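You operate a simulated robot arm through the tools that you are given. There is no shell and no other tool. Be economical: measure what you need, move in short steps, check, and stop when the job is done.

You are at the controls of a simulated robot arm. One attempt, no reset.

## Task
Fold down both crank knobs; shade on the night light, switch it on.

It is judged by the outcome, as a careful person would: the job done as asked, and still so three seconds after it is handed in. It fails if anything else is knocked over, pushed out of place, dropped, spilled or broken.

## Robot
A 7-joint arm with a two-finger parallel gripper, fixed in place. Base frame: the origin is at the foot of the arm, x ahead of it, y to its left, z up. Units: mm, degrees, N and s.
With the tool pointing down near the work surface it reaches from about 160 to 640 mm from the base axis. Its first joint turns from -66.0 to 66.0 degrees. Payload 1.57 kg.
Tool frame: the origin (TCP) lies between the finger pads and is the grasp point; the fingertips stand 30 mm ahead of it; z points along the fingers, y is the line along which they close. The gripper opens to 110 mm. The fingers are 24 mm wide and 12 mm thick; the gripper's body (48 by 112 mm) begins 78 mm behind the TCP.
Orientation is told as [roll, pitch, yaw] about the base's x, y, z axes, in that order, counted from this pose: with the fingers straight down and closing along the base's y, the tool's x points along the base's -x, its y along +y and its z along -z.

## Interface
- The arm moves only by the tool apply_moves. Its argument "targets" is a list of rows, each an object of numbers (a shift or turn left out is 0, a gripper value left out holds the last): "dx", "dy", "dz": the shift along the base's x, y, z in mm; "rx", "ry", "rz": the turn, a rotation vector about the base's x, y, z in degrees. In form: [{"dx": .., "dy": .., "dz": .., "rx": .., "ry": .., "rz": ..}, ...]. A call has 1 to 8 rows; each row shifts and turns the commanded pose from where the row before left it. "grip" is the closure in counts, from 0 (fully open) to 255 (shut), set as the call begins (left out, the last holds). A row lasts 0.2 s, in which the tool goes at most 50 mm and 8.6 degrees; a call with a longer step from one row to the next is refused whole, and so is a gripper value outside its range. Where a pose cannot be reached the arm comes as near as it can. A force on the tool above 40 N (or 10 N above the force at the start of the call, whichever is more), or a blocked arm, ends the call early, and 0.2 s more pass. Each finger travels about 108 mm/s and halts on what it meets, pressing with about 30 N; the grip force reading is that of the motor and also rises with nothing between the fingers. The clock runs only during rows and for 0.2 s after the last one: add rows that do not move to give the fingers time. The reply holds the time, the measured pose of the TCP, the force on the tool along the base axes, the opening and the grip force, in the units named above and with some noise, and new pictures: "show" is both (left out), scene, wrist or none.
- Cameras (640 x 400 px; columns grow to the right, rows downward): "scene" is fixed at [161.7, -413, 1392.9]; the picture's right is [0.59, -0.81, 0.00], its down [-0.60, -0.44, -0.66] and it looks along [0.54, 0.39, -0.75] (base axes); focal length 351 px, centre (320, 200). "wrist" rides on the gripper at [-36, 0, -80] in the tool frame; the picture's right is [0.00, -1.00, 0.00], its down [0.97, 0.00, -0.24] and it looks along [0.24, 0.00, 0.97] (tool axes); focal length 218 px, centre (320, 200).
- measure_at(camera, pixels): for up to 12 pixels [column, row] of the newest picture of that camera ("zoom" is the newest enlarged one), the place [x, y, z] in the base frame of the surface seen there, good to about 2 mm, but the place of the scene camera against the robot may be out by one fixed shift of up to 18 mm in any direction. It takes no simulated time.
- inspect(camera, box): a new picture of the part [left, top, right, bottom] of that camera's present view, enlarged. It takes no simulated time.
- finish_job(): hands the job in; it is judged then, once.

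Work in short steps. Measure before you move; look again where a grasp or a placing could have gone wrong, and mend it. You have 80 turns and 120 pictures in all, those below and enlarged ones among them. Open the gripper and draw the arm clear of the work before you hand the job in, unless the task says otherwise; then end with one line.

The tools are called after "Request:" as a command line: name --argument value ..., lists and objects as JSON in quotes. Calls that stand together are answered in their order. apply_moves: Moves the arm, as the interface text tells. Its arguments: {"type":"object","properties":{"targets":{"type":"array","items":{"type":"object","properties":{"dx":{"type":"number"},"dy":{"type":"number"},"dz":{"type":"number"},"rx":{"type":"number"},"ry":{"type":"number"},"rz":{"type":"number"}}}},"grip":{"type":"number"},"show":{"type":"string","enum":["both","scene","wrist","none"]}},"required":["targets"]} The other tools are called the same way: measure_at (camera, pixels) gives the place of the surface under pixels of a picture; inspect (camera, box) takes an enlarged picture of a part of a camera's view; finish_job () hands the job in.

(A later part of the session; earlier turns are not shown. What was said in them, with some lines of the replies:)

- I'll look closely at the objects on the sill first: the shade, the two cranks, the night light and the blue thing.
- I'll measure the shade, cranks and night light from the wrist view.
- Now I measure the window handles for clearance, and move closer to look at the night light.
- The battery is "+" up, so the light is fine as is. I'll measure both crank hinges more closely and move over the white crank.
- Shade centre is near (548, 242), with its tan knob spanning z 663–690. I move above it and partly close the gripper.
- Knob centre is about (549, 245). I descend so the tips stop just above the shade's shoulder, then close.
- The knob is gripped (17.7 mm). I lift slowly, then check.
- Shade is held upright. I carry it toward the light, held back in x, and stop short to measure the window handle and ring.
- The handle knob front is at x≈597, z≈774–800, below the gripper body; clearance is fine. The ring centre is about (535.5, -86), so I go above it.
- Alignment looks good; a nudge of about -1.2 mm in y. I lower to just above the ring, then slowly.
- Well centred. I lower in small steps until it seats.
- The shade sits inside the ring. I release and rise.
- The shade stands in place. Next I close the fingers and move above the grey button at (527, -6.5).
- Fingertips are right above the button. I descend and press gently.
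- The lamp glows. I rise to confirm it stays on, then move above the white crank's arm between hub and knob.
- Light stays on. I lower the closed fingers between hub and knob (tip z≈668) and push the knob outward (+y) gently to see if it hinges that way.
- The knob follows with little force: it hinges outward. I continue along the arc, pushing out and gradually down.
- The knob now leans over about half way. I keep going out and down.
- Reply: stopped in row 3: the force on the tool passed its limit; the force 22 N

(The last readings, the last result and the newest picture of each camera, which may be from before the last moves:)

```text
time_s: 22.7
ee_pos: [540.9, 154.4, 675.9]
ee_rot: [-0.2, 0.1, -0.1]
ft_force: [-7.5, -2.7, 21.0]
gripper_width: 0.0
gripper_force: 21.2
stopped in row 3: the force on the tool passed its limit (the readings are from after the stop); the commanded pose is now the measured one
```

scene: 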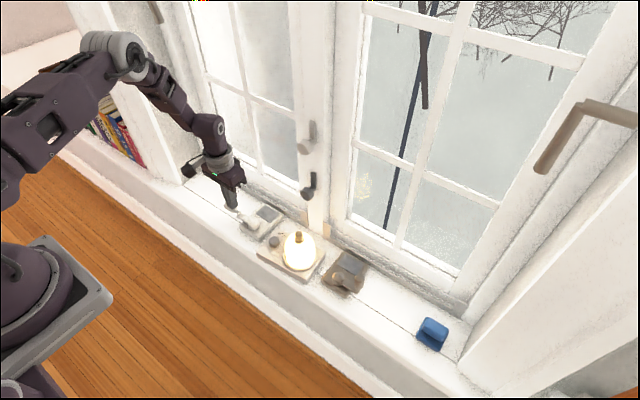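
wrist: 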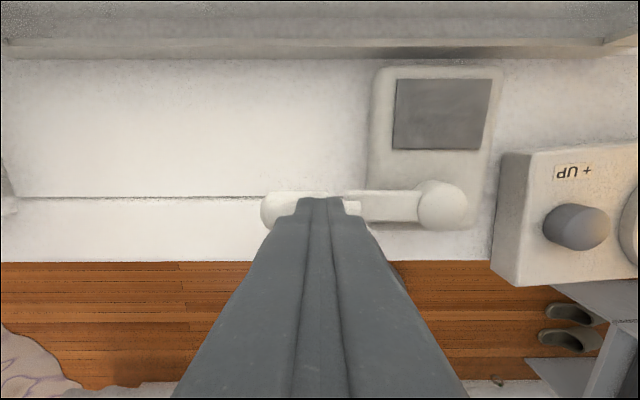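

Contact force rose with the tip at z≈646, which may be the end stop. I lift to look.

Request:
apply_moves --targets '[{"dz": 10}, {"dz": 40}, {"dz": 40, "dy": -30}, {"dy": -30}, {}]'

Request:
inspect --camera "wrist" --box '[180, 120, 400, 250]'

Request:
inspect --camera "scene" --box '[190, 170, 290, 250]'

```text
time_s: 23.9
ee_pos: [538.8, 95.8, 769.9]
ee_rot: [-0.1, -0.1, -0.1]
ft_force: [-0.3, -1.1, 0.4]
gripper_width: 0.1
gripper_force: 21.7
```

scene: 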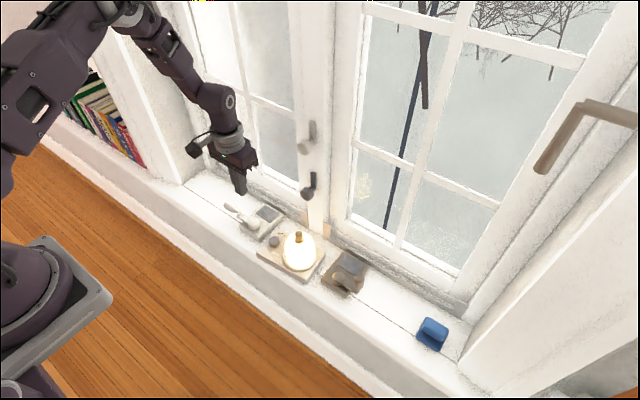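
wrist: 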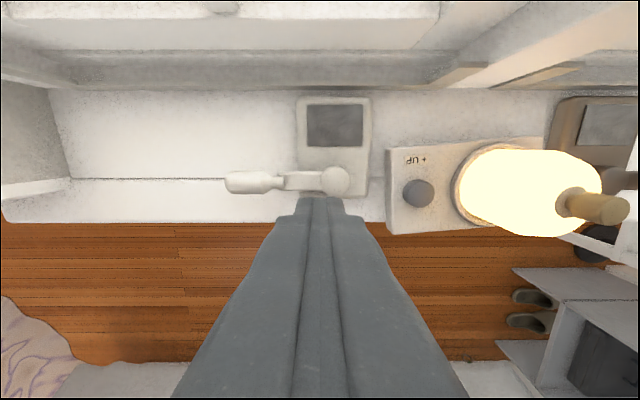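

```text
2.91 times, centred on (290, 185) of wrist
```

zoom: 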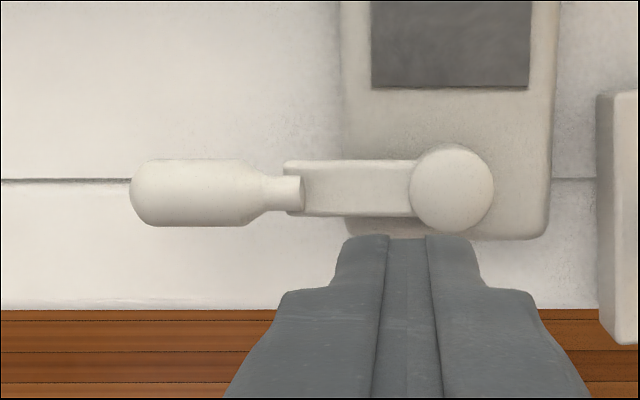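

```text
5.00 times, centred on (240, 210) of scene
```

zoom: 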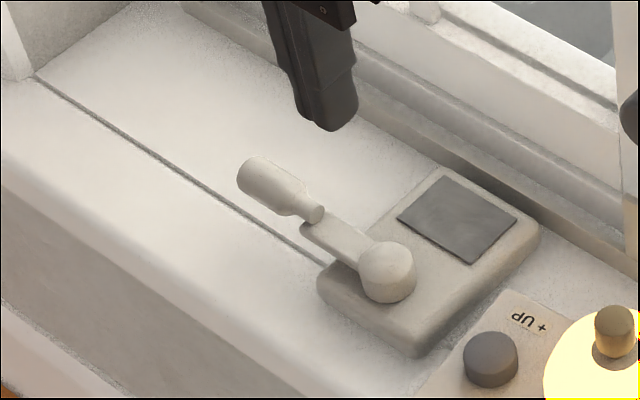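

Request:
measure_at --camera "wrist" --pixels '[[232, 182], [240, 182], [250, 182], [262, 182], [275, 182], [280, 185], [290, 182], [337, 178]]'

```text
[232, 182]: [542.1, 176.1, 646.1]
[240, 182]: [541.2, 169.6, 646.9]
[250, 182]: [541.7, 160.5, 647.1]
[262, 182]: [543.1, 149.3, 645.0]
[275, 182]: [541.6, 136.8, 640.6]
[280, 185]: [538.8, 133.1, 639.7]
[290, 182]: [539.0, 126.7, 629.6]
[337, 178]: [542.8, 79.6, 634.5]
```

The white knob lies level (top z≈646 along its length). Now I go over to the brown crank, with the arm held back in x while passing the window handle.

Request:
apply_moves --targets '[{"dx": -12, "dy": -42, "dz": 20}, {"dx": -12, "dy": -45, "dz": 10}, {"dy": -45}, {"dy": -45}, {"dy": -45}, {"dy": -45}, {"dx": 12, "dy": -42}, {}]'

```text
time_s: 25.7
ee_pos: [529.6, -214.8, 796.9]
ee_rot: [-0.2, 0.2, 0.0]
ft_force: [0.1, 0.7, -0.3]
gripper_width: 0.0
gripper_force: 21.9
```

scene: 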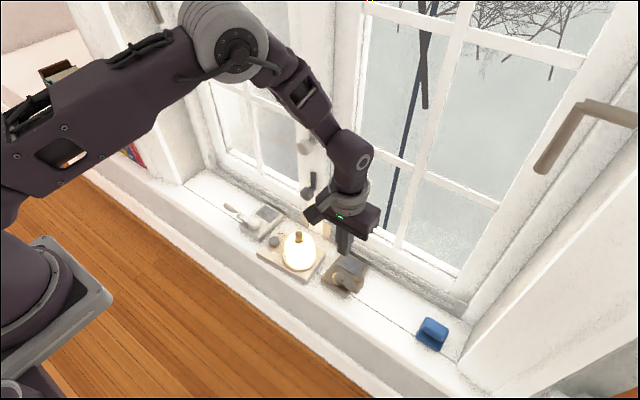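
wrist: 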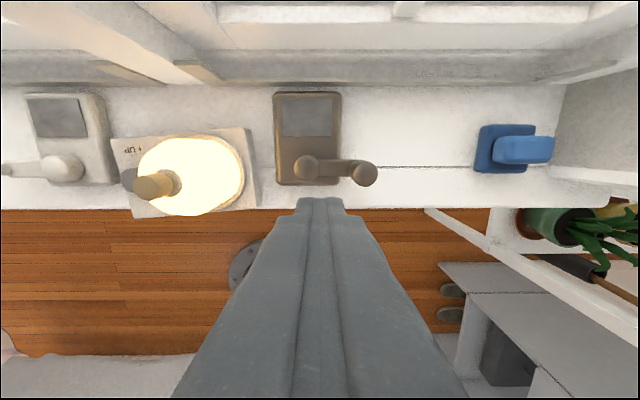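

Hub at (307,167), knob at (364,173): the fingers are between them. I descend and begin pushing the knob outward (-y).

Request:
measure_at --camera "wrist" --pixels '[[366, 173], [307, 167], [352, 172], [335, 168]]'

Request:
apply_moves --targets '[{"dx": 5, "dz": -35}, {"dx": 4.5, "dz": -35}, {"dz": -18}, {"dz": -10}, {}]'

```text
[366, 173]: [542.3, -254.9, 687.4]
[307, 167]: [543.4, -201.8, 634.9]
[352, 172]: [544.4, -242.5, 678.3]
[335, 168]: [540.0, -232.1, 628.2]
```

```text
time_s: 26.9
ee_pos: [539.1, -215.4, 700.1]
ee_rot: [-0.3, 0.0, -0.1]
ft_force: [0.1, -0.9, 0.6]
gripper_width: 0.1
gripper_force: 21.2
```

scene: 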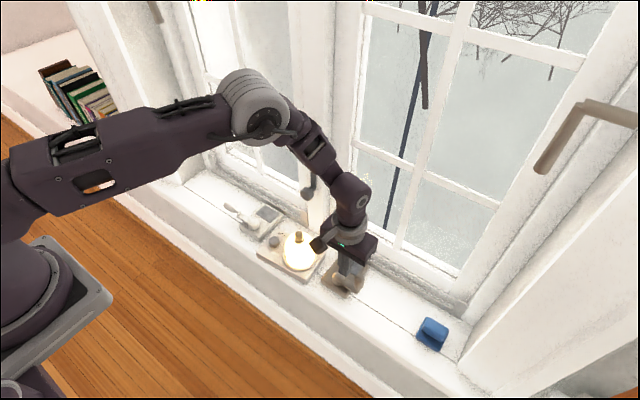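
wrist: 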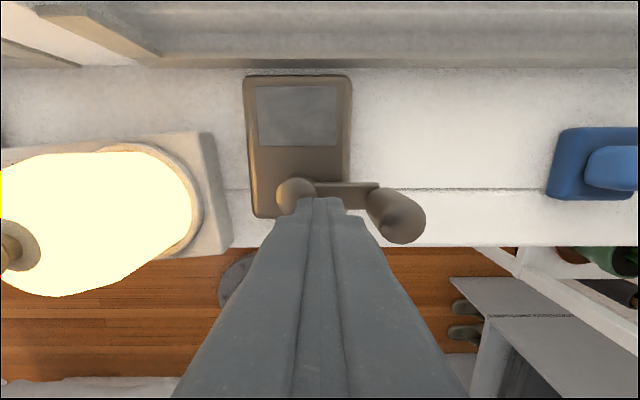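

Same motion mirrored, with pivot near y = -249.

Request:
apply_moves --targets '[{"dy": -7, "dz": -1}, {"dy": -7}, {"dy": -6}, {"dy": -6}, {"dy": -6, "dz": -2}, {}]'

```text
time_s: 28.3
ee_pos: [538.0, -247.2, 697.6]
ee_rot: [-0.2, 0.1, -0.1]
ft_force: [0.1, 0.4, -0.2]
gripper_width: 0.2
gripper_force: 21.2
```

scene: 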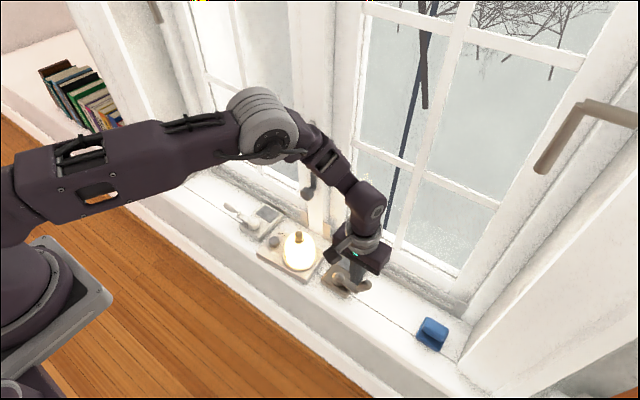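
wrist: 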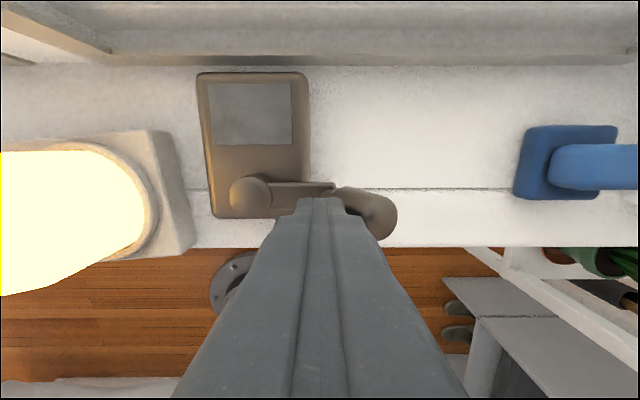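

The knob leans outward with the finger. I continue out and down.

Request:
apply_moves --targets '[{"dy": -6, "dz": -3}, {"dy": -6, "dz": -4}, {"dy": -6, "dz": -4}, {"dy": -5, "dz": -5}, {"dy": -3, "dz": -3}, {}]'

```text
time_s: 29.7
ee_pos: [539.7, -271.6, 676.2]
ee_rot: [-0.2, -0.2, 0.0]
ft_force: [-1.0, 12.9, 30.1]
gripper_width: 0.0
gripper_force: 21.4
```

scene: 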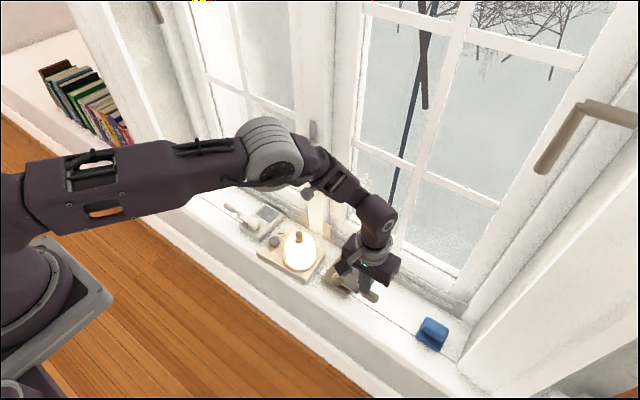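
wrist: 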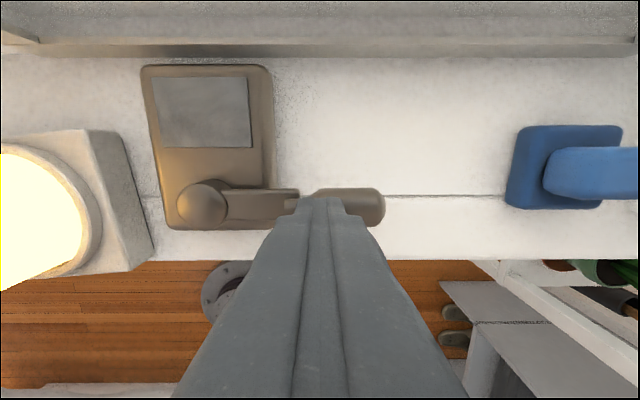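

Contact at the end stop. I lift straight up and look.

Request:
apply_moves --targets '[{"dz": 10}, {"dz": 40}, {"dz": 40, "dy": 20}, {"dx": -20, "dy": 30, "dz": 20}, {"dx": -10, "dy": 20}, {}]'

Request:
inspect --camera "wrist" --box '[240, 80, 440, 205]'

```text
time_s: 31.1
ee_pos: [508.1, -205.2, 787.2]
ee_rot: [-0.2, 0.0, -0.1]
ft_force: [0.6, -0.6, -0.1]
gripper_width: 0.1
gripper_force: 21.1
```

scene: 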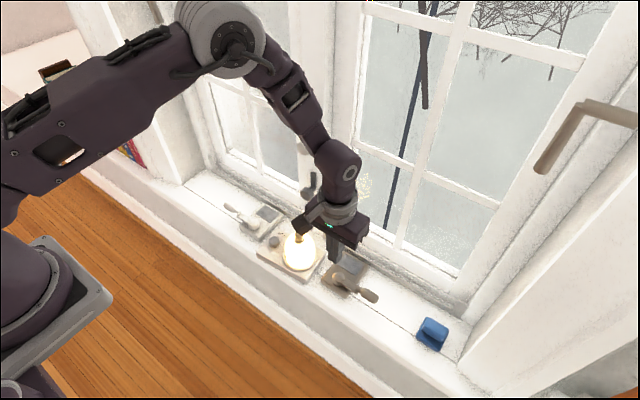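
wrist: 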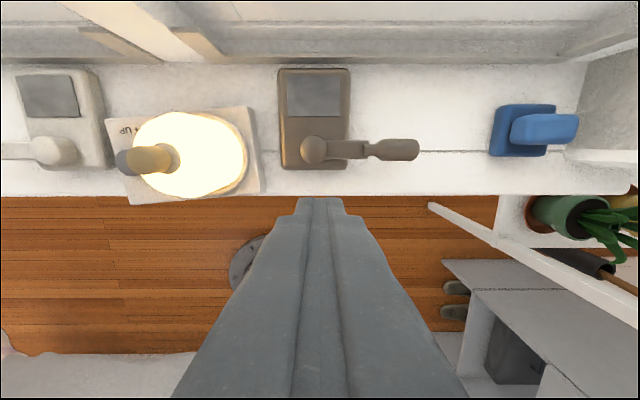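

```text
3.20 times, centred on (340, 142) of wrist
```

zoom: 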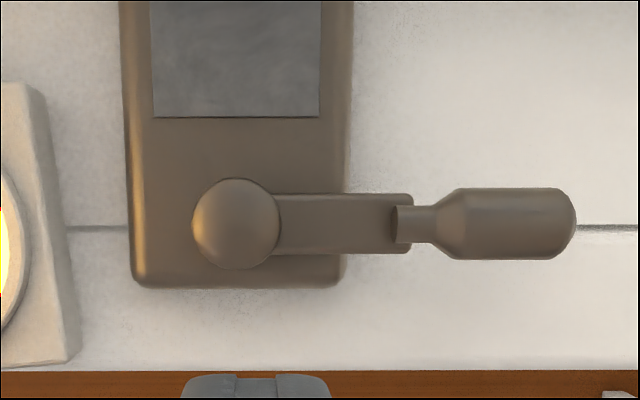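

Brown knob is folded flat. I check its level and the shade's seating, then open the gripper and back away.

Request:
measure_at --camera "wrist" --pixels '[[412, 149], [400, 149], [388, 149], [371, 149], [355, 149], [545, 128], [510, 120]]'

Request:
apply_moves --targets '[{"dx": -30, "dz": 40}, {"dx": -40, "dy": 40, "dz": 40}, {"dx": -40, "dy": 45, "dz": 20}, {"dx": -20, "dy": 45}, {"dy": 40}, {}]' --grip 0

Request:
inspect --camera "scene" --box '[200, 180, 460, 360]'

```text
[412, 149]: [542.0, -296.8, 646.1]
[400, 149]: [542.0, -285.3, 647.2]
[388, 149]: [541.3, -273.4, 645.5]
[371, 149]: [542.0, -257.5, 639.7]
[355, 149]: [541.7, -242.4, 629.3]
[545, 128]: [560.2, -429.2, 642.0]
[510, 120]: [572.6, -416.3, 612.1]
```

```text
refused: row 2 steps farther than a row can; nothing moved
```

```text
2.22 times, centred on (330, 270) of scene
```

zoom: 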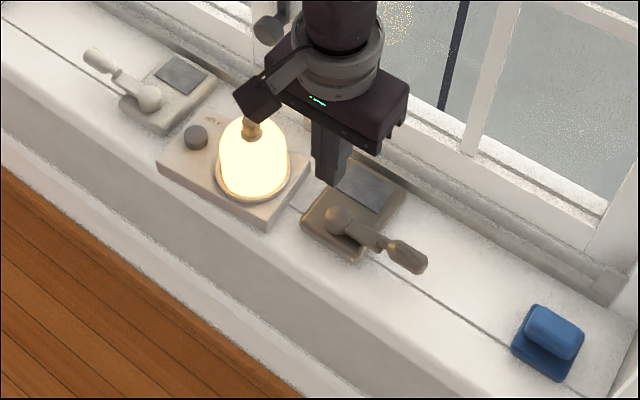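

Both knobs are level (top z≈646). That retreat step was too long, so I use shorter rows, rising before opening.

Request:
apply_moves --targets '[{"dx": -20, "dz": 40}, {"dx": -30, "dz": 35}, {"dx": -35, "dy": 30}, {"dx": -35, "dy": 30}, {"dy": 40}, {}]' --show "none"

Request:
apply_moves --targets '[{}, {}, {}, {}, {}, {}]' --grip 0

Request:
inspect --camera "scene" --box '[200, 180, 460, 360]'

```text
time_s: 32.5
ee_pos: [385.5, -102.7, 859.9]
ee_rot: [-0.1, 0.1, 0.0]
ft_force: [0.7, 0.3, 0.8]
gripper_width: 0.2
gripper_force: 21.3
```

```text
time_s: 33.9
ee_pos: [387.0, -103.3, 861.3]
ee_rot: [-0.2, 0.0, -0.1]
ft_force: [-0.7, -0.2, 0.8]
gripper_width: 109.8
gripper_force: 0.0
```

scene: 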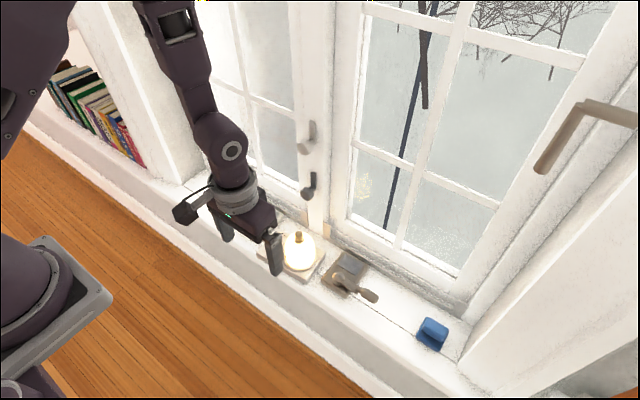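
wrist: 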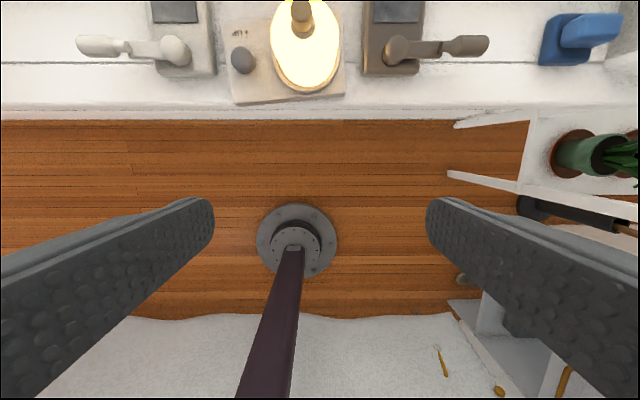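

```text
2.22 times, centred on (330, 270) of scene
```

zoom: 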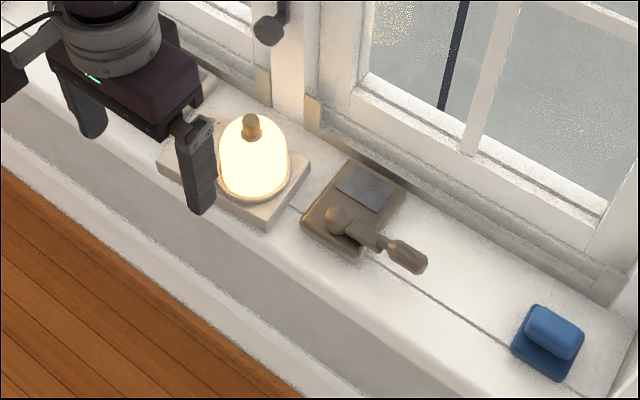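

Both knobs are folded flat, the shade is seated upright and lit, nothing else has moved, and the arm is clear with the gripper open. I hand in the job.

Request:
finish_job

```text
The job is handed in.
```

Both crank knobs are folded down, the shade is on the night light, and the light is switched on. I've handed the job in with the gripper open and the arm clear.
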